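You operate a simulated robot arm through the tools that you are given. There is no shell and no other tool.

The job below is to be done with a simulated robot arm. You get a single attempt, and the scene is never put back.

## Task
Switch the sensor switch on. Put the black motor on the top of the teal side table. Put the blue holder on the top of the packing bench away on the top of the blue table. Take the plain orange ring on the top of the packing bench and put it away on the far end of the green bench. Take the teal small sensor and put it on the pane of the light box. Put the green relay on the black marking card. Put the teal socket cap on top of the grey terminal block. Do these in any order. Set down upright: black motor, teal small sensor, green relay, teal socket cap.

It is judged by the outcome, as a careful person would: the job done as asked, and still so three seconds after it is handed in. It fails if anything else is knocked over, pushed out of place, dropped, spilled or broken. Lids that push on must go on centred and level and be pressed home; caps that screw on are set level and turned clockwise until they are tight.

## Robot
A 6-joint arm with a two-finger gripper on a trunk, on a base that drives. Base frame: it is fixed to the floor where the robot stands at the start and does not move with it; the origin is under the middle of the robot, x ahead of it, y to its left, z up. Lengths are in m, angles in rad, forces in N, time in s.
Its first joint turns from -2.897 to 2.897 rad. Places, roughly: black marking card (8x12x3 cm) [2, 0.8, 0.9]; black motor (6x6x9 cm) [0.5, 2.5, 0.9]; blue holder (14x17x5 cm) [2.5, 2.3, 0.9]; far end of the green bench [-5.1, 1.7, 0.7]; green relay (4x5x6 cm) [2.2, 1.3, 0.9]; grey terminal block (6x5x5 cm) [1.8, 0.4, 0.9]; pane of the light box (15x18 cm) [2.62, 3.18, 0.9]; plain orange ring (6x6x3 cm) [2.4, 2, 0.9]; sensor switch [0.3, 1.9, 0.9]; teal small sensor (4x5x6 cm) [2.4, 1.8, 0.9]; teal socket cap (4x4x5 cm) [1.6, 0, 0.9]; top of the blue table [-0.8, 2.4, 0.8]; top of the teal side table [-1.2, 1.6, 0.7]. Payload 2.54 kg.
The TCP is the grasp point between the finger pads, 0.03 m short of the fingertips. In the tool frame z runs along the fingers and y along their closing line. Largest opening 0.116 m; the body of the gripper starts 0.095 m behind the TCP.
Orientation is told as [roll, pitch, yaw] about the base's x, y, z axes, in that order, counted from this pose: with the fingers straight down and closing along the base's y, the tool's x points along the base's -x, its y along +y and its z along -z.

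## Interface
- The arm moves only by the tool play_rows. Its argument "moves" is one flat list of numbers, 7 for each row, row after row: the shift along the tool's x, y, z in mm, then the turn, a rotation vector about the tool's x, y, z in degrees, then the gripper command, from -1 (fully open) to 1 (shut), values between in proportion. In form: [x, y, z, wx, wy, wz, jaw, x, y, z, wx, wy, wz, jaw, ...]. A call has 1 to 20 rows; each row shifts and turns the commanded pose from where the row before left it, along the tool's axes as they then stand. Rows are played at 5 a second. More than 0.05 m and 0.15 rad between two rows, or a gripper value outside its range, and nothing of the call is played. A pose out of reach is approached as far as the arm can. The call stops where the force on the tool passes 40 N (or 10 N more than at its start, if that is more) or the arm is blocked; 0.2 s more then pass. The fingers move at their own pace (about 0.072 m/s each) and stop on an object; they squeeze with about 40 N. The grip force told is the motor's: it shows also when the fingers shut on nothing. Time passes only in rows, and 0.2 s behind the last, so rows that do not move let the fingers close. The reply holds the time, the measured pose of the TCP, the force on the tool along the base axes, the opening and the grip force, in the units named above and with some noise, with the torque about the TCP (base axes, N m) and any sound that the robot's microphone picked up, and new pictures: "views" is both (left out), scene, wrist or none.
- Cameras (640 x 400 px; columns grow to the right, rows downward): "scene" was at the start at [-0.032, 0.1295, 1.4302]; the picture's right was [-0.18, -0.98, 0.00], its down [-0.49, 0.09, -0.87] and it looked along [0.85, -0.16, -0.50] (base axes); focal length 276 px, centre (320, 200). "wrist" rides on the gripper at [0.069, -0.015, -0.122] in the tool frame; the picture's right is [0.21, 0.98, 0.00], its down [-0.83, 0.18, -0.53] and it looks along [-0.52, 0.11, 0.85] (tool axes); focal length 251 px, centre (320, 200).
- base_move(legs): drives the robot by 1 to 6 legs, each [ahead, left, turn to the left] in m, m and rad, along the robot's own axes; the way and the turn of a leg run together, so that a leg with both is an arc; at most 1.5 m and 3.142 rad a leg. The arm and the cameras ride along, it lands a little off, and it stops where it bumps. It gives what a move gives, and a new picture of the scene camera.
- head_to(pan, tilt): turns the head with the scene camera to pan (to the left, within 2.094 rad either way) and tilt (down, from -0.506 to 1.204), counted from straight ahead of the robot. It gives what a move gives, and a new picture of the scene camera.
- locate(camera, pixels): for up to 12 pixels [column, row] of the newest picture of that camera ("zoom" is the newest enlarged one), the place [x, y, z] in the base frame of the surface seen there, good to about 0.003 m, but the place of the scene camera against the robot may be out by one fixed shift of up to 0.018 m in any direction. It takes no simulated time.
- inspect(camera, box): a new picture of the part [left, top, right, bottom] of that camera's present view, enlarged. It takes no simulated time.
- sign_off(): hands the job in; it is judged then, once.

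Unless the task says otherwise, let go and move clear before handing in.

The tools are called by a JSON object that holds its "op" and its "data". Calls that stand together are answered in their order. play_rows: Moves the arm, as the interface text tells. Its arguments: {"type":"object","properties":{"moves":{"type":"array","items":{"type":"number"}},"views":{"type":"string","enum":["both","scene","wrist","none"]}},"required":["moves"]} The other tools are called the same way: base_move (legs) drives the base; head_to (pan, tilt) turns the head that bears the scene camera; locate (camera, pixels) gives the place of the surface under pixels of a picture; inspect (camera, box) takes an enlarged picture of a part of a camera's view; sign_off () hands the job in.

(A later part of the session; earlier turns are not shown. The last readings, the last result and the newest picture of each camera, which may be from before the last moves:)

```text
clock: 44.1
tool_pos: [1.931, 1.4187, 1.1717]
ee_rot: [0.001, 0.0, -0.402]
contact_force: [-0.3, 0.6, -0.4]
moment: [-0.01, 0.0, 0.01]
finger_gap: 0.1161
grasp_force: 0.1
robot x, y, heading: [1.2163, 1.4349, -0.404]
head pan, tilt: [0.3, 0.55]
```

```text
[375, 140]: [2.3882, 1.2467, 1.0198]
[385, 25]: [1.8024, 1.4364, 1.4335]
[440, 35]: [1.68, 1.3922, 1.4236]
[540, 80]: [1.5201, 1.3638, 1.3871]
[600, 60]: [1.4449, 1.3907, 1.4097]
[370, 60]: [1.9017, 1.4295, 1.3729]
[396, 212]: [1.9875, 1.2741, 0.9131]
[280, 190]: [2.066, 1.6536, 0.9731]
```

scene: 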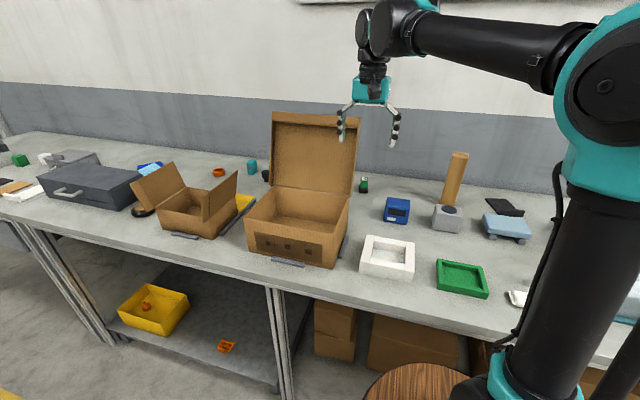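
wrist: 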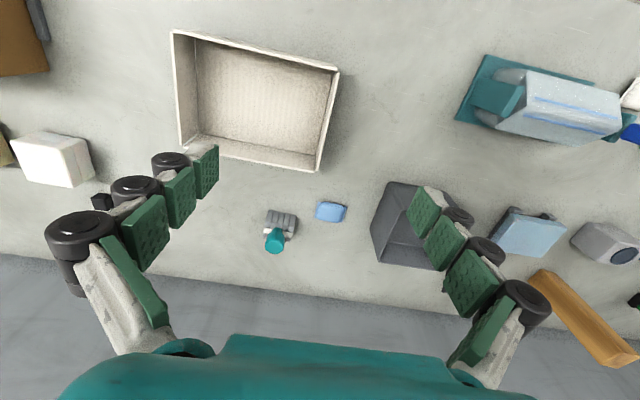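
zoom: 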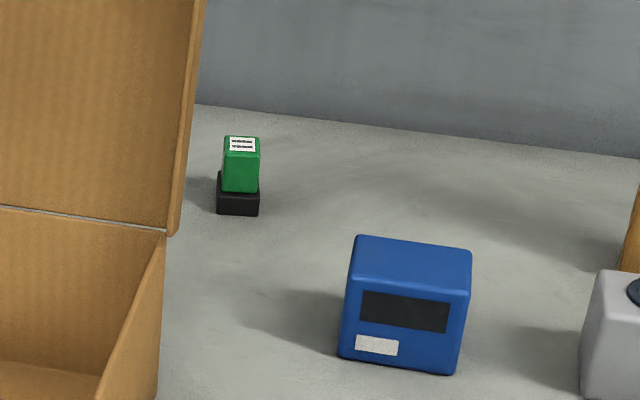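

The lid leans back only to u≈1.34 and the relay sits behind at u≈1.52, so I should come in from the right. Shifting the base 0.22 m right so the forearm passes clear of the lid.

{"op": "base_move", "data": {"legs": [[0.02, -0.22, 0.005]]}}

{"op": "play_rows", "data": {"moves": [-40, 10, 0, 0, 0, 0, -1, -40, 10, -5, 0, 0, 0, -1, -40, 10, 0, 0, 0, 0, -1, -40, 10, 0, 0, 0, 0, -1], "views": "both"}}

```text
clock: 45.7
tool_pos: [1.865, 1.2115, 1.1717]
ee_rot: [-0.002, 0.0, -0.398]
contact_force: [-0.2, 0.2, 0.1]
moment: [-0.01, -0.01, 0.0]
finger_gap: 0.1159
grasp_force: 0.0
robot x, y, heading: [1.1496, 1.2245, -0.399]
head pan, tilt: [0.3, 0.55]
```

scene: 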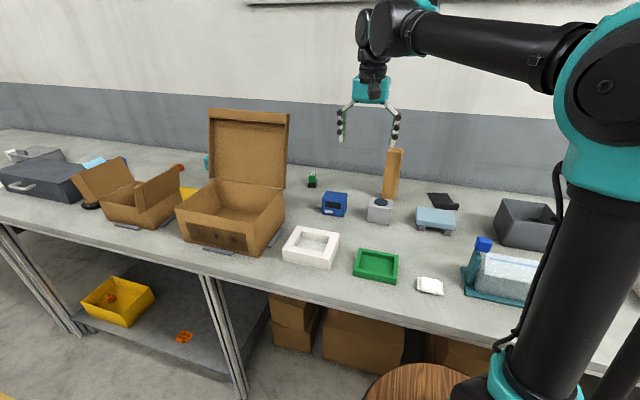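

```text
clock: 46.7
tool_pos: [2.0285, 1.1888, 1.1787]
ee_rot: [0.0, -0.002, -0.4]
contact_force: [-0.4, -0.6, 0.6]
moment: [0.01, -0.08, -0.02]
finger_gap: 0.1162
grasp_force: 0.0
robot x, y, heading: [1.151, 1.2238, -0.4]
head pan, tilt: [0.3, 0.55]
```

scene: 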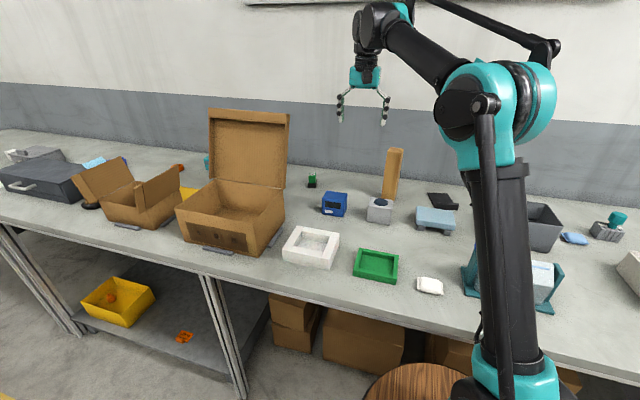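
wrist: 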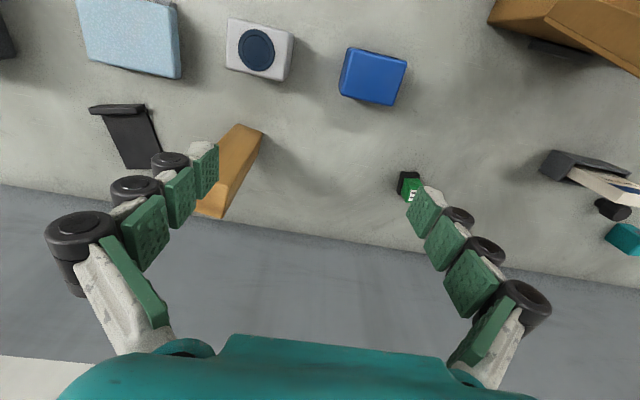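

Relay in wrist view at (409,187). Locating it and the card corner.

{"op": "locate", "data": {"camera": "wrist", "pixels": [[411, 190], [403, 176], [410, 184], [130, 108], [115, 120], [145, 120], [150, 155], [255, 140], [230, 200], [560, 165], [620, 85], [375, 75]]}}

{"op": "inspect", "data": {"camera": "wrist", "box": [380, 150, 480, 220]}}

```text
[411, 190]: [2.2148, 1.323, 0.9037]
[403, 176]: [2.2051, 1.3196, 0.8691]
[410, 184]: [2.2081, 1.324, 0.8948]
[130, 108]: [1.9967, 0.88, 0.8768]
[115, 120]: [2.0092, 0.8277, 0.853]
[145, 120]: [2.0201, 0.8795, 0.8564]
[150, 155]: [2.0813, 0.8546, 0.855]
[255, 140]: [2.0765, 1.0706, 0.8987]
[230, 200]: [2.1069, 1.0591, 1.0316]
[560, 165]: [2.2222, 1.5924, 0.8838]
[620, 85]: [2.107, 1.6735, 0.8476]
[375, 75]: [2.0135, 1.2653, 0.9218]
```

```text
5.71 times, centred on (430, 185) of wrist
```

zoom: 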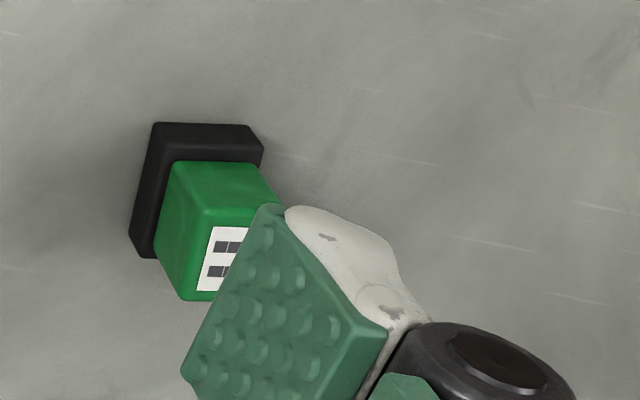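

Relay is at ≈(2.216,1.324), top ~0.905. Moving diagonally to just short of it at z≈1.03 for a close look.

{"op": "play_rows", "data": {"moves": [-10, 25, 35, 0, 0, 0, -1, -15, 30, 35, 0, 0, 0, -1, -20, 30, 35, 0, 0, 0, -1, -25, 35, 30, 0, 0, 0, -1, -20, 35, 15, 0, 0, 0, -1], "views": "both"}}

{"op": "inspect", "data": {"camera": "wrist", "box": [270, 80, 430, 190]}}

```text
refused: row 3 steps farther than a row can; nothing moved
```

```text
3.64 times, centred on (350, 135) of wrist
```

zoom: 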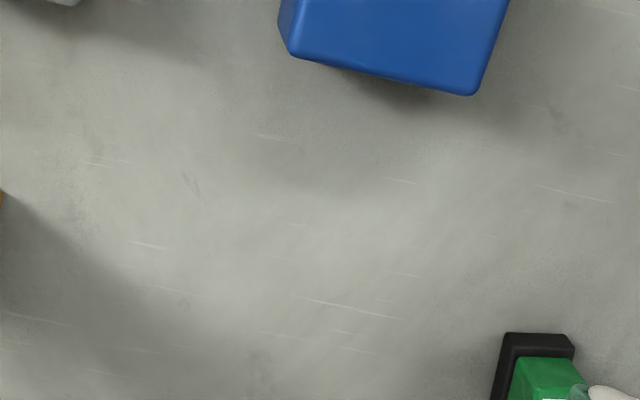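

The call was refused (step over 50 mm). Splitting into smaller steps.

{"op": "play_rows", "data": {"moves": [-10, 25, 30, 0, 0, 0, -1, -15, 25, 30, 0, 0, 0, -1, -15, 30, 30, 0, 0, 0, -1, -20, 30, 30, 0, 0, 0, -1, -20, 30, 20, 0, 0, 0, -1, -15, 30, 10, 0, 0, 0, -1], "views": "both"}}

{"op": "inspect", "data": {"camera": "wrist", "box": [270, 80, 430, 190]}}

```text
clock: 48.1
tool_pos: [2.1755, 1.2988, 1.0288]
ee_rot: [0.0, -0.001, -0.398]
contact_force: [0.2, -0.8, -0.5]
moment: [-0.04, 0.06, -0.01]
finger_gap: 0.116
grasp_force: 0.0
out of reach, approached as far as the arm can: row 6
robot x, y, heading: [1.1504, 1.2206, -0.403]
head pan, tilt: [0.3, 0.55]
```

scene: 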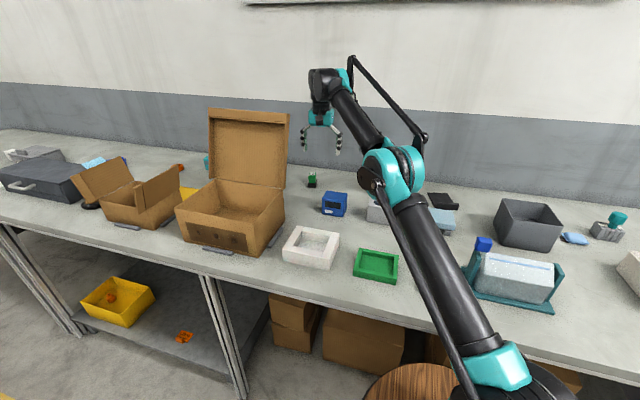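
wrist: 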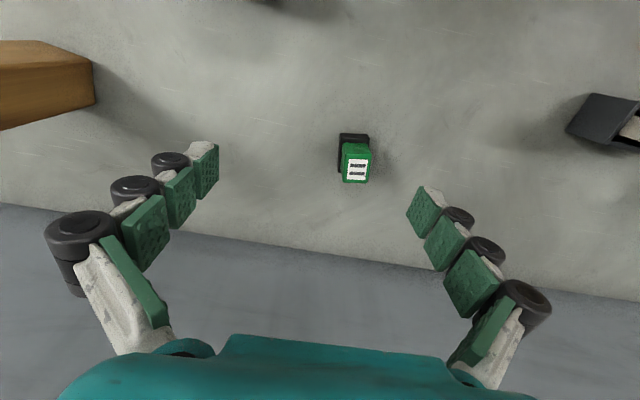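

```text
3.64 times, centred on (350, 135) of wrist
```

zoom: 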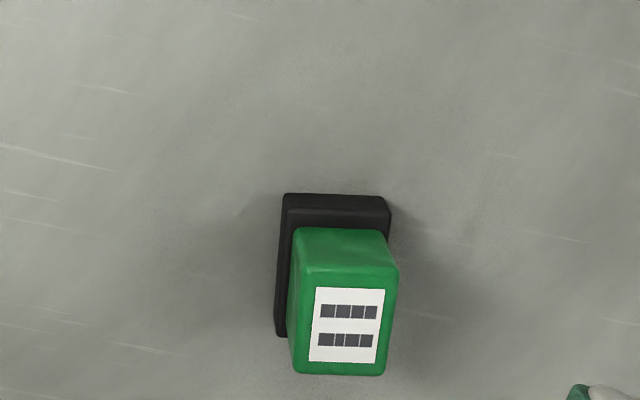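

Relay is aligned with the gripper. Measuring its top centre.

{"op": "locate", "data": {"camera": "zoom", "pixels": [[345, 325], [305, 280], [390, 275], [300, 360], [380, 365], [285, 330], [335, 200], [300, 200], [380, 200]]}}

```text
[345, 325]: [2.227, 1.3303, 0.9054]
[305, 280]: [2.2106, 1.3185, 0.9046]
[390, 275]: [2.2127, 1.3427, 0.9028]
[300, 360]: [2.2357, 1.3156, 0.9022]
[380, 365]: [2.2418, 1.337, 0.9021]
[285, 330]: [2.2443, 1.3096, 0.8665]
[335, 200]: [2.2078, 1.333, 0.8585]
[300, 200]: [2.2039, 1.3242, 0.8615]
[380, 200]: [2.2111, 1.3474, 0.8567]
```

The relay is yawed about +12° relative to the gripper; I'll lower, rotate −12° about tool z, and move over it.

{"op": "play_rows", "data": {"moves": [0, 0, 30, 0, 0, -6, -1, 0, 0, 25, 0, 0, -6, -1], "views": "none"}}

```text
clock: 48.7
tool_pos: [2.1725, 1.2992, 0.9733]
ee_rot: [0.0, 0.0, -0.187]
contact_force: [0.0, 0.3, -0.4]
moment: [0.02, 0.02, -0.02]
finger_gap: 0.1157
grasp_force: 0.2
robot x, y, heading: [1.1487, 1.2215, -0.4]
head pan, tilt: [0.3, 0.55]
```

Now over the relay centre at z≈0.97.

{"op": "play_rows", "data": {"moves": [-12, 20, 0, 0, 0, 0, -1, -20, 19, 0, 0, 0, 0, -1, -15, 0, 0, 0, 0, 0, -1, 0, 0, 5, 0, 0, 0, -1], "views": "both"}}

{"op": "inspect", "data": {"camera": "wrist", "box": [260, 110, 380, 210]}}

```text
clock: 49.7
tool_pos: [2.1952, 1.3178, 0.9664]
ee_rot: [0.0, -0.002, -0.189]
contact_force: [0.2, 0.7, 0.2]
moment: [0.01, 0.01, -0.01]
finger_gap: 0.1159
grasp_force: 0.1
out of reach, approached as far as the arm can: row 2, 3
robot x, y, heading: [1.1505, 1.2251, -0.396]
head pan, tilt: [0.3, 0.55]
```

scene: 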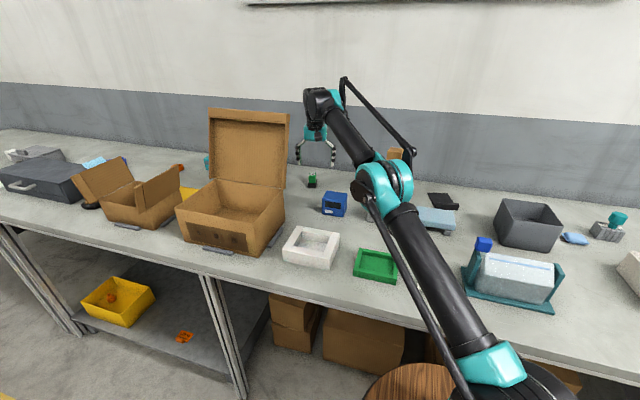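
wrist: 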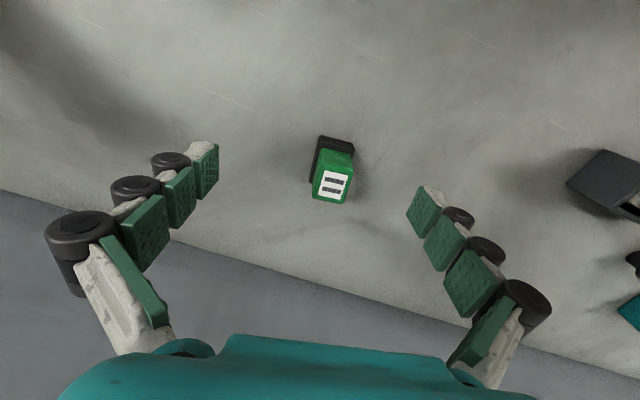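

```text
4.00 times, centred on (320, 160) of wrist
```

zoom: 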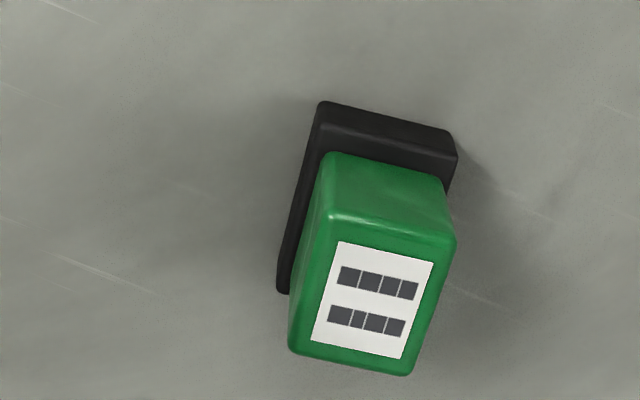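

Near reach limit at this height; lower poses reach further. Re-measuring the relay centre before sliding in low with open fingers.

{"op": "locate", "data": {"camera": "zoom", "pixels": [[370, 300], [330, 225], [450, 245], [295, 345], [405, 365], [283, 285], [320, 110], [445, 135]]}}

```text
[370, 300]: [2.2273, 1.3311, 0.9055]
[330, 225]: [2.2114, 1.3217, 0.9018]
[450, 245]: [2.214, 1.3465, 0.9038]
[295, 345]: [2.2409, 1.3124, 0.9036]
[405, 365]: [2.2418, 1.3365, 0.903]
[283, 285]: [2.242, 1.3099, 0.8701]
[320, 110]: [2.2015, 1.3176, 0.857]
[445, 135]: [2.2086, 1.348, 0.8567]
```

Centre (2.227,1.330). Shift left 18 mm, descend to 0.902, then slide forward 29 mm.

{"op": "play_rows", "data": {"moves": [0, 18, 0, 0, 0, 0, -1, 0, 0, 30, 0, 0, 0, -1, 0, 0, 33, 0, 0, 0, -1], "views": "wrist"}}

```text
clock: 50.5
tool_pos: [2.2015, 1.3347, 0.9057]
ee_rot: [-0.001, 0.003, -0.189]
contact_force: [0.2, -0.8, 0.4]
moment: [0.01, 0.0, -0.05]
finger_gap: 0.1157
grasp_force: 0.0
out of reach, approached as far as the arm can: row 1, 3
robot x, y, heading: [1.1535, 1.2218, -0.394]
head pan, tilt: [0.3, 0.55]
```

wrist: 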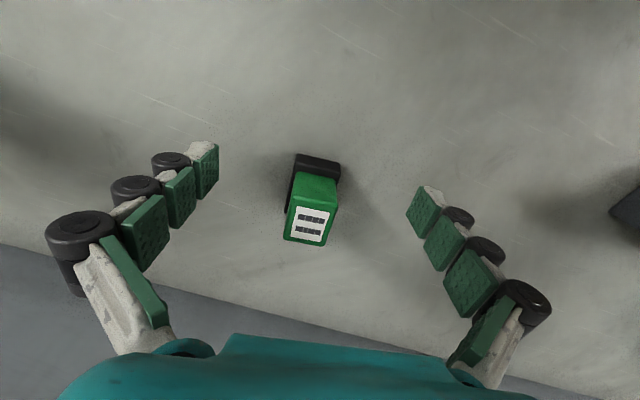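

Still reach-limited, so I'll raise, shift the gripper right/back, and drive the base 0.09 m left and 0.015 m ahead.

{"op": "play_rows", "data": {"moves": [0, 0, -35, 0, 0, 0, -1, 0, 0, -40, 0, 0, 0, -1, 10, -40, 0, 0, 0, 0, -1, 10, -40, 0, 0, 0, 0, -1, 10, -40, 0, 0, 0, 0, -1], "views": "none"}}

{"op": "base_move", "data": {"legs": [[0.015, 0.09, -0.005]]}}

```text
clock: 51.7
tool_pos: [2.1737, 1.2321, 0.9846]
ee_rot: [-0.002, 0.003, -0.187]
contact_force: [-0.3, 1.4, -0.2]
moment: [-0.06, -0.01, 0.0]
finger_gap: 0.1161
grasp_force: 0.0
out of reach, approached as far as the arm can: row 2, 3, 4, 5
robot x, y, heading: [1.1505, 1.2237, -0.4]
head pan, tilt: [0.3, 0.55]
```

```text
clock: 52.9
tool_pos: [2.2252, 1.3058, 0.9845]
ee_rot: [-0.001, 0.001, -0.193]
contact_force: [0.7, 0.1, -0.4]
moment: [-0.02, 0.05, -0.02]
finger_gap: 0.1163
grasp_force: 0.1
robot x, y, heading: [1.2004, 1.3032, -0.405]
head pan, tilt: [0.3, 0.55]
```

scene: 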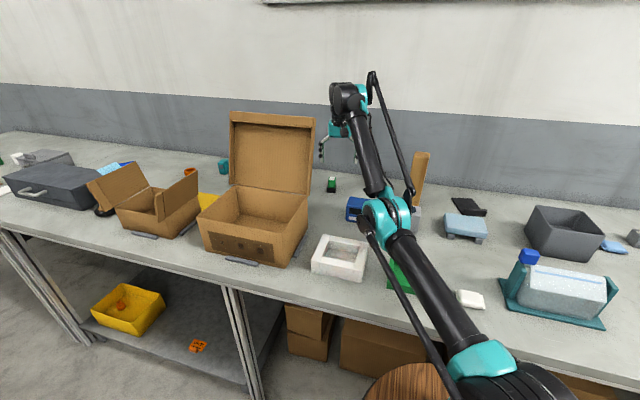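

Now TCP is nearly over the relay. Small lateral correction, then check the wrist view.

{"op": "play_rows", "data": {"moves": [3, 24, 0, 0, 0, 0, -1, 0, 0, 20, 0, 0, 0, -1], "views": "wrist"}}

{"op": "inspect", "data": {"camera": "wrist", "box": [260, 110, 380, 210]}}

```text
clock: 53.5
tool_pos: [2.2322, 1.3302, 0.969]
ee_rot: [-0.002, 0.005, -0.193]
contact_force: [0.2, -0.1, 0.3]
moment: [0.02, 0.02, 0.0]
finger_gap: 0.1159
grasp_force: 0.2
out of reach, approached as far as the arm can: row 2
robot x, y, heading: [1.1988, 1.3015, -0.399]
head pan, tilt: [0.3, 0.55]
```

wrist: 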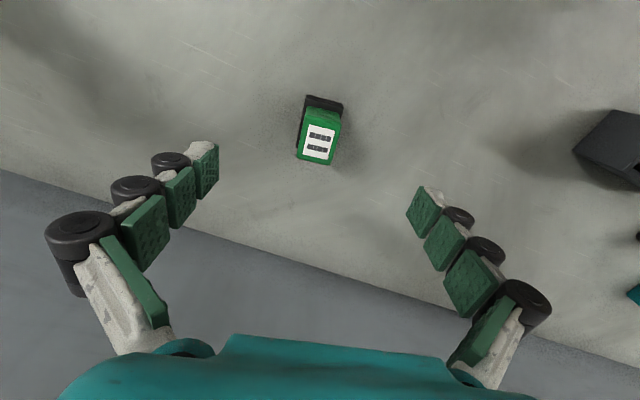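

```text
4.00 times, centred on (320, 160) of wrist
```

zoom: 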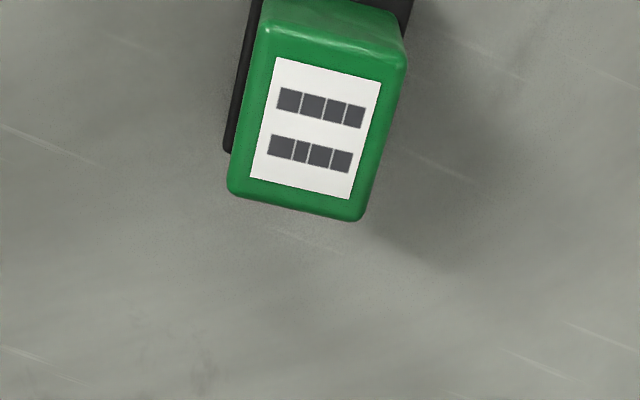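

Position is good but the solver flags reach; I'll continue downward in small steps and see.

{"op": "play_rows", "data": {"moves": [10, 0, 0, 0, 0, 0, -1, 0, 0, 10, 0, 0, 0, -1, 0, 0, 10, 0, 0, 0, -1], "views": "wrist"}}

```text
clock: 54.3
tool_pos: [2.2372, 1.3362, 0.9594]
ee_rot: [-0.003, 0.005, -0.193]
contact_force: [-0.3, -0.4, -0.6]
moment: [0.0, -0.02, -0.02]
finger_gap: 0.1158
grasp_force: 0.0
out of reach, approached as far as the arm can: row 1, 2, 3
robot x, y, heading: [1.1991, 1.3012, -0.397]
head pan, tilt: [0.3, 0.55]
```

wrist: 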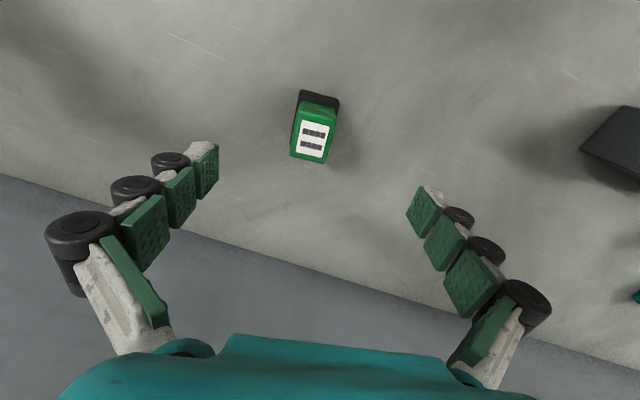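

Odd: it crept forward, suggesting the commanded pose lies beyond measured. I'll back off 30 mm and observe.

{"op": "play_rows", "data": {"moves": [30, 0, 0, 0, 0, 0, -1, 0, 0, 0, 0, 0, 0, -1], "views": "none"}}

{"op": "play_rows", "data": {"moves": [0, 0, 0, 0, 0, 0, -1], "views": "none"}}

```text
clock: 54.9
tool_pos: [2.2265, 1.346, 0.9728]
ee_rot: [-0.002, 0.004, -0.192]
contact_force: [-0.5, 0.4, -0.1]
moment: [0.0, 0.02, -0.01]
finger_gap: 0.1158
grasp_force: 0.0
out of reach, approached as far as the arm can: row 1
robot x, y, heading: [1.2016, 1.3021, -0.4]
head pan, tilt: [0.3, 0.55]
```

```text
clock: 55.3
tool_pos: [2.2249, 1.3462, 0.9729]
ee_rot: [-0.003, 0.007, -0.191]
contact_force: [0.2, -0.4, -0.3]
moment: [0.0, -0.06, -0.01]
finger_gap: 0.1159
grasp_force: 0.1
robot x, y, heading: [1.202, 1.3021, -0.395]
head pan, tilt: [0.3, 0.55]
```

The arm is behaving as if constrained; checking the scene view for any contact with the lid or blue cube.

{"op": "play_rows", "data": {"moves": [0, 0, -10, 0, 0, 0, -1], "views": "scene"}}

{"op": "inspect", "data": {"camera": "scene", "box": [220, 60, 460, 260]}}

```text
clock: 55.7
tool_pos: [2.2263, 1.3455, 0.9824]
ee_rot: [-0.003, 0.0, -0.192]
contact_force: [-0.2, -0.5, -0.1]
moment: [0.0, 0.01, 0.0]
finger_gap: 0.1159
grasp_force: 0.1
robot x, y, heading: [1.1997, 1.304, -0.401]
head pan, tilt: [0.3, 0.55]
```

scene: 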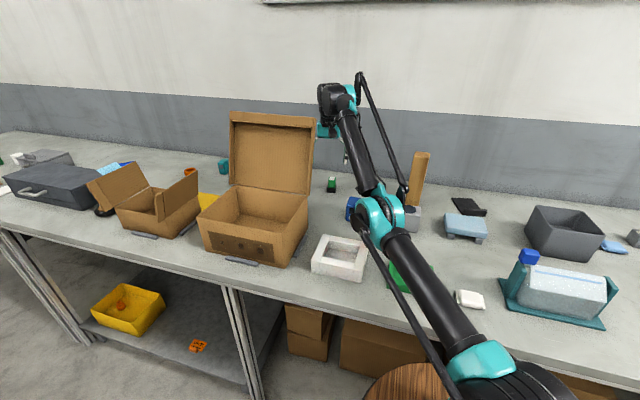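

```text
2.00 times, centred on (340, 160) of scene
```

zoom: 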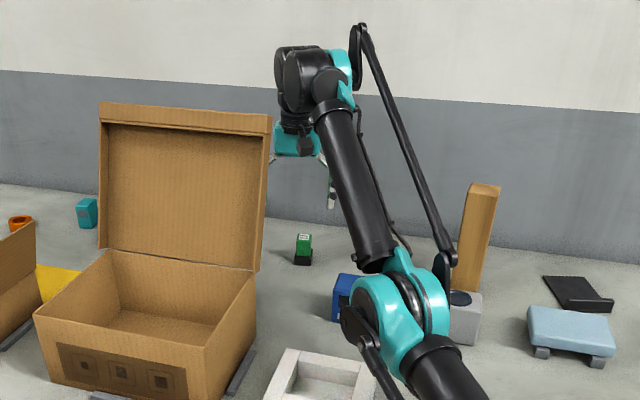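

Measuring the elbow and linkage heights and the post's clearance.

{"op": "locate", "data": {"camera": "scene", "pixels": [[380, 215], [388, 235], [365, 215], [403, 188], [360, 80], [345, 130], [333, 95], [425, 160], [418, 195], [440, 300], [395, 255], [325, 130]]}}

```text
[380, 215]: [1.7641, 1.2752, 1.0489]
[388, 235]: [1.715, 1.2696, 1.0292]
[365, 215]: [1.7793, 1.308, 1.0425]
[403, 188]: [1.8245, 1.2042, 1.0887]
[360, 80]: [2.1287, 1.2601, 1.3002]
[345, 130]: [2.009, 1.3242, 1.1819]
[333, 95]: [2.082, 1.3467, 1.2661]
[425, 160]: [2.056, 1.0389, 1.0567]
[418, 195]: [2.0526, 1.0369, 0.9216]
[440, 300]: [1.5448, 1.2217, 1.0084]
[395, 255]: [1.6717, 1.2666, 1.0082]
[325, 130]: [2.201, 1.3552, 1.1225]
```

The arm has flipped through straight into an elbow-down bend (elbow z≈1.0). I'll straighten it by pushing outward, then command downward so the elbow flips back up.

{"op": "play_rows", "data": {"moves": [0, -15, 0, 0, 0, 0, -1, -20, 0, 0, 0, 0, 0, -1, -20, 0, 0, 0, 0, 0, -1], "views": "scene"}}

{"op": "locate", "data": {"camera": "scene", "pixels": [[380, 215], [380, 200], [365, 215], [403, 188]]}}

```text
clock: 56.5
tool_pos: [2.2525, 1.3249, 0.9836]
ee_rot: [-0.002, 0.0, -0.191]
contact_force: [0.5, -0.3, -0.4]
moment: [0.02, -0.04, 0.0]
finger_gap: 0.1158
grasp_force: 0.0
out of reach, approached as far as the arm can: row 3
robot x, y, heading: [1.1979, 1.299, -0.398]
head pan, tilt: [0.3, 0.55]
```

scene: 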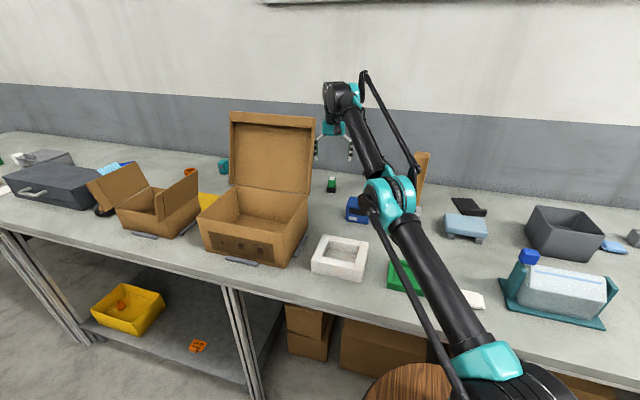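

```text
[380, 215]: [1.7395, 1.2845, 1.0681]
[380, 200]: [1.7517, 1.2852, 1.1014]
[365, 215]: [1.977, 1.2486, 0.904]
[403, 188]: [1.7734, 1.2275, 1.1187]
```

Arm now straight (elbow risen to ~1.10). Now moving down to flip the elbow up.

{"op": "play_rows", "data": {"moves": [0, 0, 15, 0, 0, 0, -1, 0, 0, 15, 0, 0, 0, -1, 10, 0, 0, 0, 0, 0, -1], "views": "scene"}}

{"op": "locate", "data": {"camera": "scene", "pixels": [[380, 215], [380, 200], [390, 190], [403, 188]]}}

```text
clock: 57.3
tool_pos: [2.2431, 1.3272, 0.9535]
ee_rot: [-0.002, 0.005, -0.191]
contact_force: [0.4, -0.1, 0.1]
moment: [0.02, -0.03, -0.01]
finger_gap: 0.116
grasp_force: 0.0
robot x, y, heading: [1.1995, 1.3042, -0.402]
head pan, tilt: [0.3, 0.55]
```

scene: 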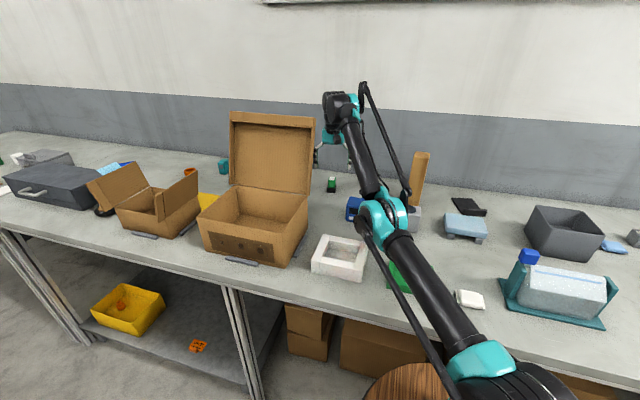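

```text
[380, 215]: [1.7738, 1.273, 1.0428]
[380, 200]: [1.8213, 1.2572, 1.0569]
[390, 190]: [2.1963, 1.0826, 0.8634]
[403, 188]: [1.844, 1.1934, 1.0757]
```

Still elbow-down. Pushing fully outward again, then descending while pushing outward to force the flip (fingers straddle the relay safely).

{"op": "play_rows", "data": {"moves": [-20, 0, 0, 0, 0, 0, -1, -20, 0, 0, 0, 0, 0, -1, -20, 0, 0, 0, 0, 0, -1, -20, 0, 15, 0, 0, 0, -1, -20, 0, 15, 0, 0, 0, -1, -20, 0, 10, 0, 0, 0, -1], "views": "scene"}}

{"op": "locate", "data": {"camera": "scene", "pixels": [[380, 215], [380, 200], [390, 190], [403, 188]]}}

```text
clock: 58.7
tool_pos: [2.2835, 1.3027, 0.9038]
ee_rot: [-0.003, 0.001, -0.192]
contact_force: [0.6, -0.2, 0.8]
moment: [0.01, 0.0, 0.01]
finger_gap: 0.1159
grasp_force: 0.2
out of reach, approached as far as the arm can: row 2, 3, 4, 5, 6
robot x, y, heading: [1.1963, 1.3036, -0.398]
head pan, tilt: [0.3, 0.55]
```

scene: 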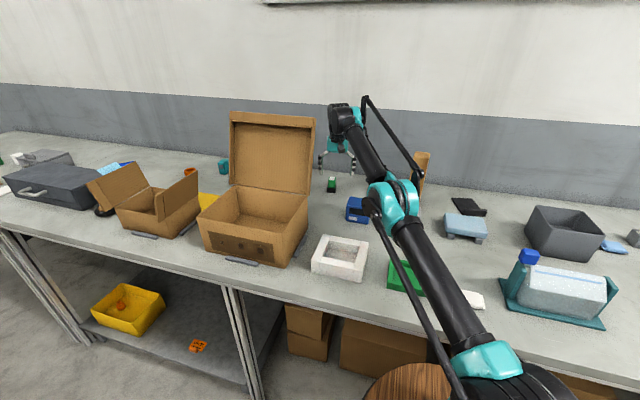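

```text
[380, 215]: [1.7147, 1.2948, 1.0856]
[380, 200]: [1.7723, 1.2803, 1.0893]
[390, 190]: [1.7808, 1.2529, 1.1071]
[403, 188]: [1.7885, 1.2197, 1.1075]
```

Arm straight at z=0.904. Retracting 15 mm and checking whether the elbow goes up.

{"op": "play_rows", "data": {"moves": [15, 0, 0, 0, 0, 0, -1, 10, 0, 0, 0, 0, 0, -1], "views": "scene"}}

{"op": "locate", "data": {"camera": "scene", "pixels": [[380, 215], [380, 200], [395, 190], [403, 188]]}}

```text
clock: 59.3
tool_pos: [2.2705, 1.3086, 0.9086]
ee_rot: [-0.002, 0.006, -0.19]
contact_force: [0.4, 0.4, -0.6]
moment: [0.01, -0.01, 0.03]
finger_gap: 0.1162
grasp_force: 0.1
out of reach, approached as far as the arm can: row 1, 2
robot x, y, heading: [1.1995, 1.3007, -0.398]
head pan, tilt: [0.3, 0.55]
```

scene: 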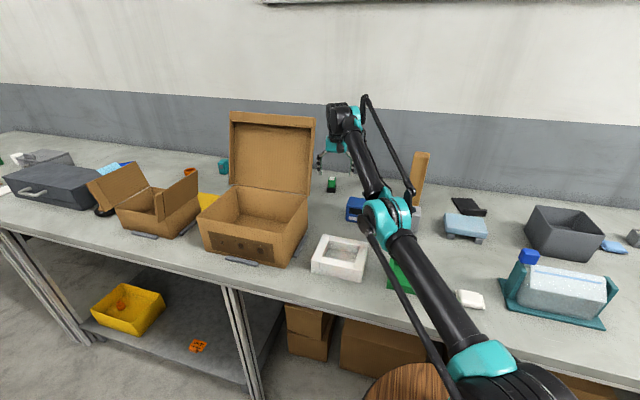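

```text
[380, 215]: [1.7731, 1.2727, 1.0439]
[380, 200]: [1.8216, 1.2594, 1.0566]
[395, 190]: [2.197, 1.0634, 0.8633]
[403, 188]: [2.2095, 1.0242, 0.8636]
```

The elbow falls back down; the solver sits on the wrong side of straight. Plan: raise ~0.13 m, push hard radially outward to full straight, then stroke straight down so the elbow folds upward.

{"op": "play_rows", "data": {"moves": [0, 0, -40, 0, 0, 0, -1, 0, 0, -40, 0, 0, 0, -1, 0, 0, -40, 0, 0, 0, -1, -43, 12, 0, 0, 0, 0, -1, -43, 12, 0, 0, 0, 0, -1, -43, 12, 0, 0, 0, 0, -1, -43, 12, 0, 0, 0, 0, -1], "views": "scene"}}

{"op": "locate", "data": {"camera": "scene", "pixels": [[380, 200], [390, 190], [395, 180], [403, 180]]}}

```text
clock: 60.9
tool_pos: [2.2578, 1.3006, 0.9894]
ee_rot: [-0.002, 0.002, -0.193]
contact_force: [0.9, 0.3, -1.0]
moment: [-0.02, 0.01, 0.01]
finger_gap: 0.1159
grasp_force: 0.1
out of reach, approached as far as the arm can: row 2, 3, 4, 5, 6, 7
robot x, y, heading: [1.2007, 1.3072, -0.404]
head pan, tilt: [0.3, 0.55]
```

scene: 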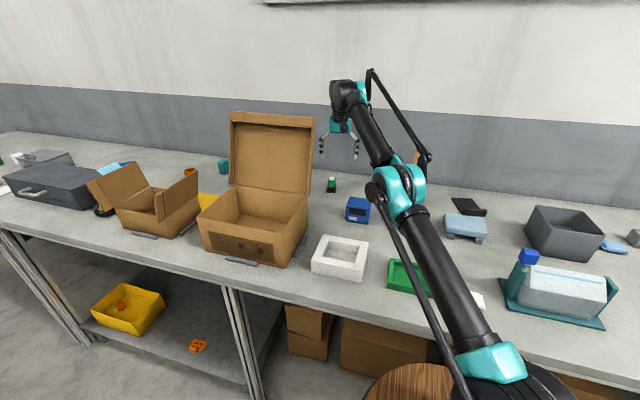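

```text
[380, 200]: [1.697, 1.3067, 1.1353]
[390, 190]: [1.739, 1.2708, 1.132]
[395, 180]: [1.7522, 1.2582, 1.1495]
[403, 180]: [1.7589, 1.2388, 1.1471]
```

Now stroke straight down.

{"op": "play_rows", "data": {"moves": [0, 0, 30, 0, 0, 0, -1, 0, 0, 30, 0, 0, 0, -1], "views": "scene"}}

{"op": "locate", "data": {"camera": "scene", "pixels": [[380, 200], [390, 190], [395, 180], [403, 180]]}}

```text
clock: 61.5
tool_pos: [2.2585, 1.2994, 0.9317]
ee_rot: [-0.001, 0.005, -0.192]
contact_force: [-0.5, 0.5, -0.2]
moment: [-0.01, -0.01, -0.03]
finger_gap: 0.1156
grasp_force: 0.0
out of reach, approached as far as the arm can: row 2
robot x, y, heading: [1.1963, 1.3018, -0.402]
head pan, tilt: [0.3, 0.55]
```

scene: 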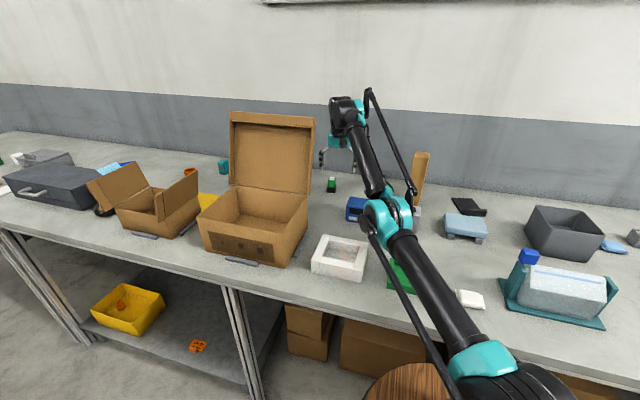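

```text
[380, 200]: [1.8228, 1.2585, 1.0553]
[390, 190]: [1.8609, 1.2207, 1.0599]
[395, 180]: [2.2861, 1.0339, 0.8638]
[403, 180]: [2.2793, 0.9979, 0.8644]
```

Vertical strokes don't flip it. A tilt of the fingers toward the robot about the wrist, at full stretch, should drive the elbow upward. Raising first and pushing straight, then tilting.

{"op": "play_rows", "data": {"moves": [0, 0, -40, 0, 0, 0, -1, 0, 0, -30, 0, 0, 0, -1, -43, 12, 0, 0, 0, 0, -1, -43, 12, 0, 0, 0, 0, -1, -43, 12, 0, 0, 0, 0, -1, 36, 0, 0, 0, 8, 0, -1, 36, 0, 0, 0, 8, 0, -1, 36, 0, 0, 0, 8, 0, -1], "views": "scene"}}

{"op": "locate", "data": {"camera": "scene", "pixels": [[380, 200], [390, 190], [395, 180], [403, 180], [410, 170]]}}

```text
clock: 63.3
tool_pos: [2.1554, 1.3186, 0.9908]
ee_rot: [0.0, 0.423, -0.19]
contact_force: [-0.4, 0.0, -0.1]
moment: [-0.04, -0.01, 0.03]
finger_gap: 0.1159
grasp_force: 0.0
out of reach, approached as far as the arm can: row 2, 3, 4, 5
robot x, y, heading: [1.2014, 1.3065, -0.401]
head pan, tilt: [0.3, 0.55]
```

scene: 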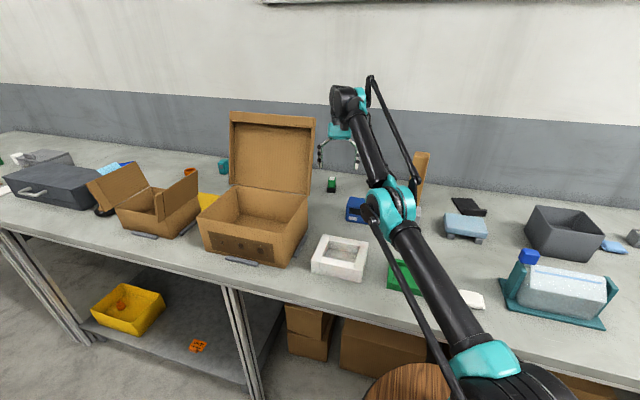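

```text
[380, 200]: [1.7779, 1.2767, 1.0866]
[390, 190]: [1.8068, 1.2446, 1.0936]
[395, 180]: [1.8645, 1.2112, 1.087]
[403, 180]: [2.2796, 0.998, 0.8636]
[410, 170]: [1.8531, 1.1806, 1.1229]
```

Elbow still low; I pulled the wrist inward slightly while tilting. Retrying: untilt with outward push, then tilt in with the wrist still pushed outward.

{"op": "play_rows", "data": {"moves": [-45, 5, 0, 0, -8, 0, -1, -45, 5, 0, 0, -8, 0, -1, -45, 5, 0, 0, -8, 0, -1, -43, 12, 0, 0, 0, 0, -1, -43, 12, 0, 0, 0, 0, -1, -43, 12, 0, 0, 0, 0, -1, 15, 0, 0, 0, 8, 0, -1, 15, 0, 0, 0, 8, 0, -1, 15, 0, 0, 0, 8, 0, -1, 15, 0, 0, 0, 8, 0, -1], "views": "scene"}}

{"op": "locate", "data": {"camera": "scene", "pixels": [[380, 200], [390, 190], [395, 180], [403, 180], [410, 170]]}}

```text
clock: 65.5
tool_pos: [2.1717, 1.3093, 0.9264]
ee_rot: [0.006, 0.467, -0.194]
contact_force: [-0.6, -0.7, 0.3]
moment: [-0.04, -0.09, -0.04]
finger_gap: 0.1163
grasp_force: 0.2
out of reach, approached as far as the arm can: row 2, 3, 4, 5, 6, 7, 8, 9, 10
robot x, y, heading: [1.1983, 1.3027, -0.403]
head pan, tilt: [0.3, 0.55]
```

scene: 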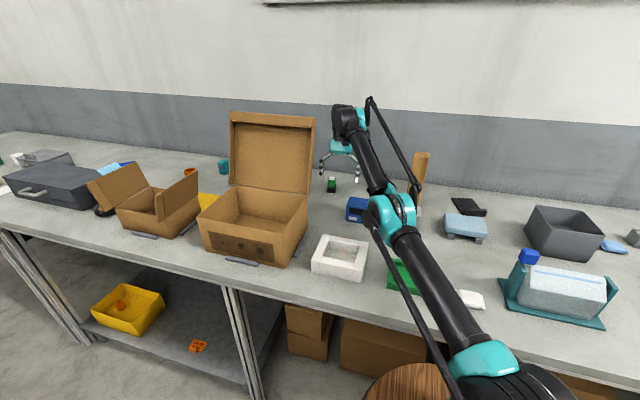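

```text
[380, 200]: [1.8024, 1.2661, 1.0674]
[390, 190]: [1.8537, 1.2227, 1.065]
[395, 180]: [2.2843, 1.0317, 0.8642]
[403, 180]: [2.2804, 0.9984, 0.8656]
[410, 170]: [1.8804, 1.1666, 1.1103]
```

The arm stays slightly past straight. Best to resolve this in open space: raise the gripper, swing it right between the lid and post, then back the base away.

{"op": "play_rows", "data": {"moves": [18, 0, -36, 0, 0, 0, -1, 18, 0, -36, 0, 0, 0, -1, 18, 0, -36, 0, 0, 0, -1], "views": "none"}}

{"op": "play_rows", "data": {"moves": [10, -43, 0, 0, 0, 0, -1, 10, -43, 0, 0, 0, 0, -1, 10, -43, 0, 0, 0, 0, -1], "views": "both"}}

```text
clock: 66.3
tool_pos: [2.152, 1.3149, 1.0071]
ee_rot: [0.013, 0.452, -0.193]
contact_force: [12.2, 7.1, -18.1]
moment: [-0.53, 1.53, 0.22]
finger_gap: 0.1158
grasp_force: 0.0
out of reach, approached as far as the arm can: row 1, 2, 3
robot x, y, heading: [1.2003, 1.3025, -0.401]
head pan, tilt: [0.3, 0.55]
stopped in row 3: the force on the tool passed its limit at 150 N (the readings are from after the stop); the commanded pose is now the measured one
```

```text
clock: 66.6
tool_pos: [2.1517, 1.313, 1.0086]
ee_rot: [0.014, 0.446, -0.193]
contact_force: [6.4, 0.8, -14.2]
moment: [0.17, 0.77, 0.19]
finger_gap: 0.1159
grasp_force: 0.1
robot x, y, heading: [1.2039, 1.3015, -0.402]
head pan, tilt: [0.3, 0.55]
stopped in row 1: the force on the tool passed its limit at 98 N (the readings are from after the stop); the commanded pose is now the measured one
```

scene: 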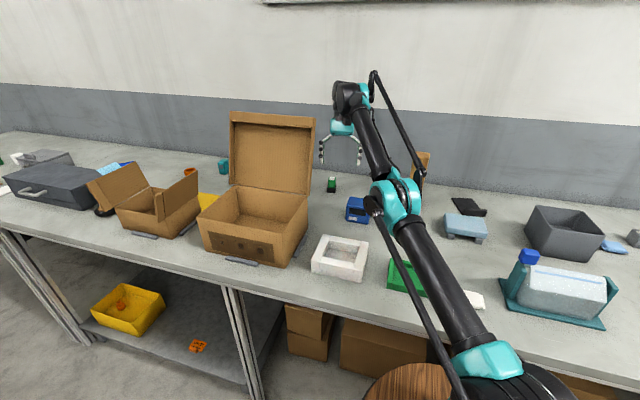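
wrist: 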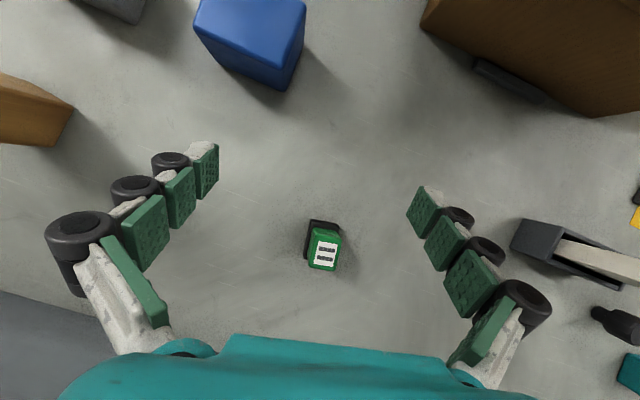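

The tilted gripper evidently hit the arm's own forearm (force pushing it down/forward in free air). Untilting away.

{"op": "play_rows", "data": {"moves": [-15, 0, 0, 0, -4, 0, -1, -30, 0, 0, 0, -8, 0, -1], "views": "none"}}

{"op": "play_rows", "data": {"moves": [-30, 0, 0, 0, -8, 0, -1], "views": "wrist"}}

```text
clock: 67.2
tool_pos: [2.1939, 1.3042, 0.9904]
ee_rot: [0.012, 0.238, -0.196]
contact_force: [-0.1, 0.5, 0.4]
moment: [0.0, 0.01, 0.01]
finger_gap: 0.1162
grasp_force: 0.0
robot x, y, heading: [1.1996, 1.3047, -0.398]
head pan, tilt: [0.3, 0.55]
```

```text
clock: 67.6
tool_pos: [2.2221, 1.2984, 0.983]
ee_rot: [0.012, 0.098, -0.199]
contact_force: [-0.6, -0.2, -0.2]
moment: [0.01, 0.03, -0.01]
finger_gap: 0.1162
grasp_force: 0.0
robot x, y, heading: [1.2037, 1.3014, -0.404]
head pan, tilt: [0.3, 0.55]
```

wrist: 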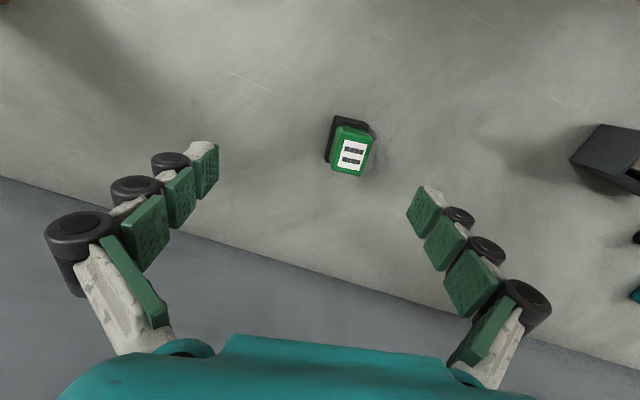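

Contact cleared and the relay is untouched. Level the tool, raise a bit, and swing right.

{"op": "play_rows", "data": {"moves": [0, 0, 0, 0, -5.5, 0, -1, 15, -10, -20, 0, 0, 0, -1, 15, -20, -20, 0, 0, 0, -1, 10, -30, -20, 0, 0, 0, -1, 10, -30, 0, 0, 0, 0, -1], "views": "both"}}

```text
clock: 68.8
tool_pos: [2.165, 1.2219, 1.055]
ee_rot: [0.013, 0.004, -0.198]
contact_force: [0.5, 1.4, -0.5]
moment: [-0.04, 0.01, 0.0]
finger_gap: 0.116
grasp_force: 0.0
out of reach, approached as far as the arm can: row 1, 5
robot x, y, heading: [1.1984, 1.307, -0.399]
head pan, tilt: [0.3, 0.55]
```

scene: 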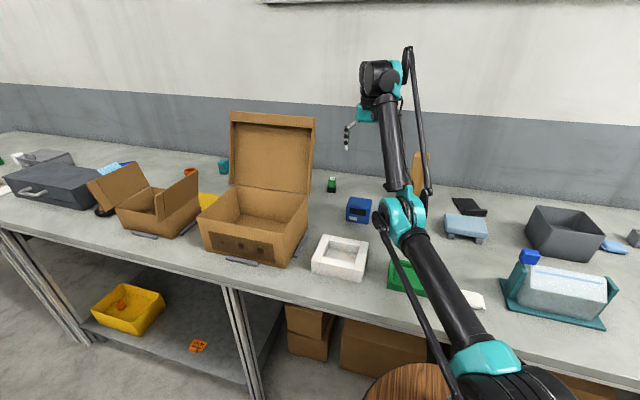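
wrist: 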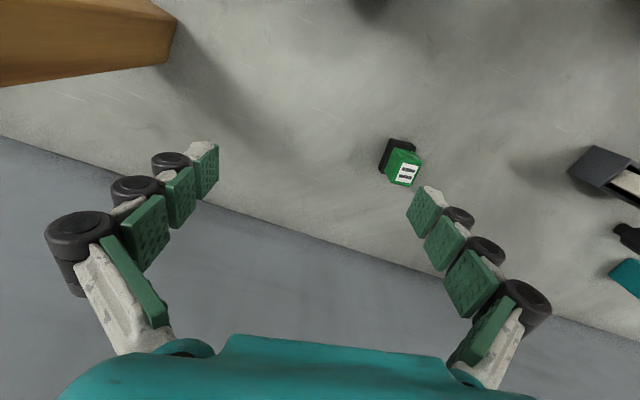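

Shift 30 mm more right for lid clearance, then back the base straight away.

{"op": "play_rows", "data": {"moves": [8, -30, 0, 0, 0, 0, -1], "views": "none"}}

{"op": "base_move", "data": {"legs": [[-0.2, 0, 0]]}}

```text
clock: 69.2
tool_pos: [2.1567, 1.1953, 1.0609]
ee_rot: [0.013, 0.004, -0.198]
contact_force: [0.7, 0.9, -0.3]
moment: [-0.02, 0.04, -0.03]
finger_gap: 0.116
grasp_force: 0.0
out of reach, approached as far as the arm can: row 1
robot x, y, heading: [1.2024, 1.3035, -0.405]
head pan, tilt: [0.3, 0.55]
```

```text
clock: 70.8
tool_pos: [1.9766, 1.2708, 1.0619]
ee_rot: [0.012, 0.004, -0.2]
contact_force: [-0.3, -0.6, -0.1]
moment: [-0.01, 0.01, -0.05]
finger_gap: 0.116
grasp_force: 0.1
robot x, y, heading: [1.0195, 1.3802, -0.4]
head pan, tilt: [0.3, 0.55]
```

scene: 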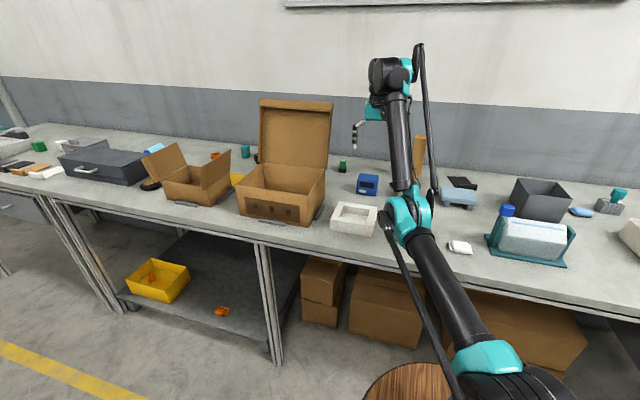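

Now clear of the items ahead. Tilt fingers outward first, push straight, then tilt inward about the wrist to drive the elbow up.

{"op": "play_rows", "data": {"moves": [-33, 0, 0, 0, -8, 0, -1, -33, 0, 0, 0, -8, 0, -1, -33, 0, 0, 0, -8, 0, -1, -33, 0, 0, 0, -8, 0, -1, -33, 0, 0, 0, -8, 0, -1, -40, 6, 0, 0, 0, 0, -1, -40, 6, 0, 0, 0, 0, -1, -40, 6, 0, 0, 0, 0, -1, -40, 6, 0, 0, 0, 0, -1], "views": "scene"}}

{"op": "locate", "data": {"camera": "scene", "pixels": [[405, 215], [412, 200], [418, 190], [425, 180]]}}

```text
clock: 72.8
tool_pos: [2.188, 1.2379, 1.1574]
ee_rot: [0.017, -0.694, -0.21]
contact_force: [-0.3, 0.2, 0.1]
moment: [0.01, 0.01, 0.03]
finger_gap: 0.1159
grasp_force: 0.0
out of reach, approached as far as the arm can: row 2, 4, 7, 8, 9
robot x, y, heading: [1.0233, 1.381, -0.401]
head pan, tilt: [0.3, 0.55]
```

scene: 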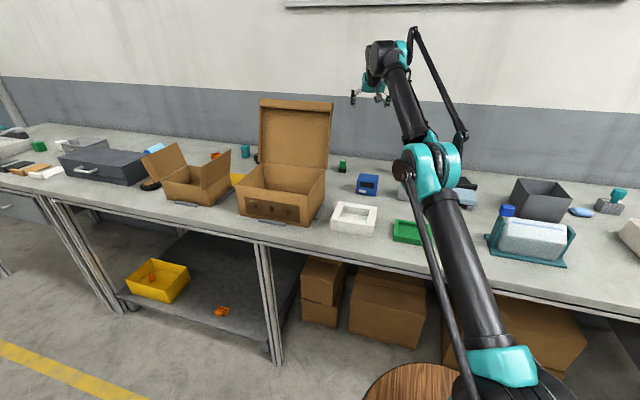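

```text
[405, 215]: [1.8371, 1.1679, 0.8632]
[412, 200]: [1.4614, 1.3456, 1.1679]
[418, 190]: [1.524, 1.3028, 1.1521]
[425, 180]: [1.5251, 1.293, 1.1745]
```

Now tilt inward neutrally about the wrist, with a touch of outward bias.

{"op": "play_rows", "data": {"moves": [31, 0, 0, 0, 8, 0, -1, 31, 0, 0, 0, 8, 0, -1, 31, 0, 0, 0, 8, 0, -1, 31, 0, 0, 0, 8, 0, -1, 31, 0, 0, 0, 8, 0, -1, 36, 0, 0, 0, 4, 0, -1, 30, 0, 0, 0, 0, 0, -1], "views": "scene"}}

{"op": "locate", "data": {"camera": "scene", "pixels": [[405, 215], [412, 200], [418, 190], [425, 180]]}}

```text
clock: 74.3
tool_pos: [1.9734, 1.2826, 1.0939]
ee_rot: [0.012, 0.073, -0.197]
contact_force: [-0.2, -0.3, 0.6]
moment: [0.01, 0.07, 0.0]
finger_gap: 0.1162
grasp_force: 0.1
out of reach, approached as far as the arm can: row 1
robot x, y, heading: [1.0207, 1.3763, -0.407]
head pan, tilt: [0.3, 0.55]
```

scene: 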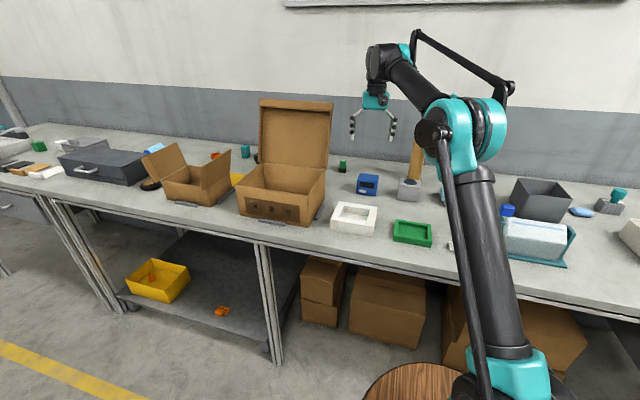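

```text
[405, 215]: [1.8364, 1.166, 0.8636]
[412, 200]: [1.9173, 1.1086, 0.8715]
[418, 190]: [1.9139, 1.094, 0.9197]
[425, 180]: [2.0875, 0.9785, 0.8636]
```

The elbow has flipped back up. Level the tool, shift right slightly, then drive the base back toward the bench.

{"op": "play_rows", "data": {"moves": [0, -20, 0, 0, -4.2, 0, -1, 0, -15, 0, -0.6, 0, 0, -1], "views": "none"}}

{"op": "base_move", "data": {"legs": [[0.195, 0.035, 0]]}}

```text
clock: 75.0
tool_pos: [1.9664, 1.2472, 1.0939]
ee_rot: [0.023, -0.002, -0.199]
contact_force: [0.1, 1.2, 0.0]
moment: [-0.03, -0.01, 0.02]
finger_gap: 0.1158
grasp_force: 0.2
robot x, y, heading: [1.0207, 1.377, -0.4]
head pan, tilt: [0.3, 0.55]
```

```text
clock: 76.5
tool_pos: [2.1621, 1.2009, 1.0951]
ee_rot: [0.023, 0.001, -0.201]
contact_force: [-0.5, 0.6, 0.5]
moment: [0.01, 0.05, 0.0]
finger_gap: 0.1163
grasp_force: 0.1
robot x, y, heading: [1.2212, 1.3348, -0.405]
head pan, tilt: [0.3, 0.55]
```

scene: 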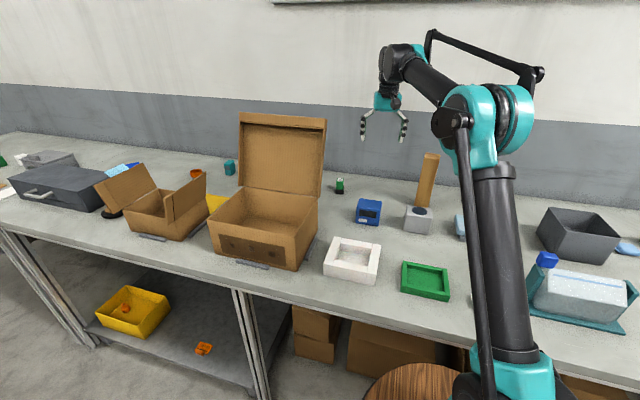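

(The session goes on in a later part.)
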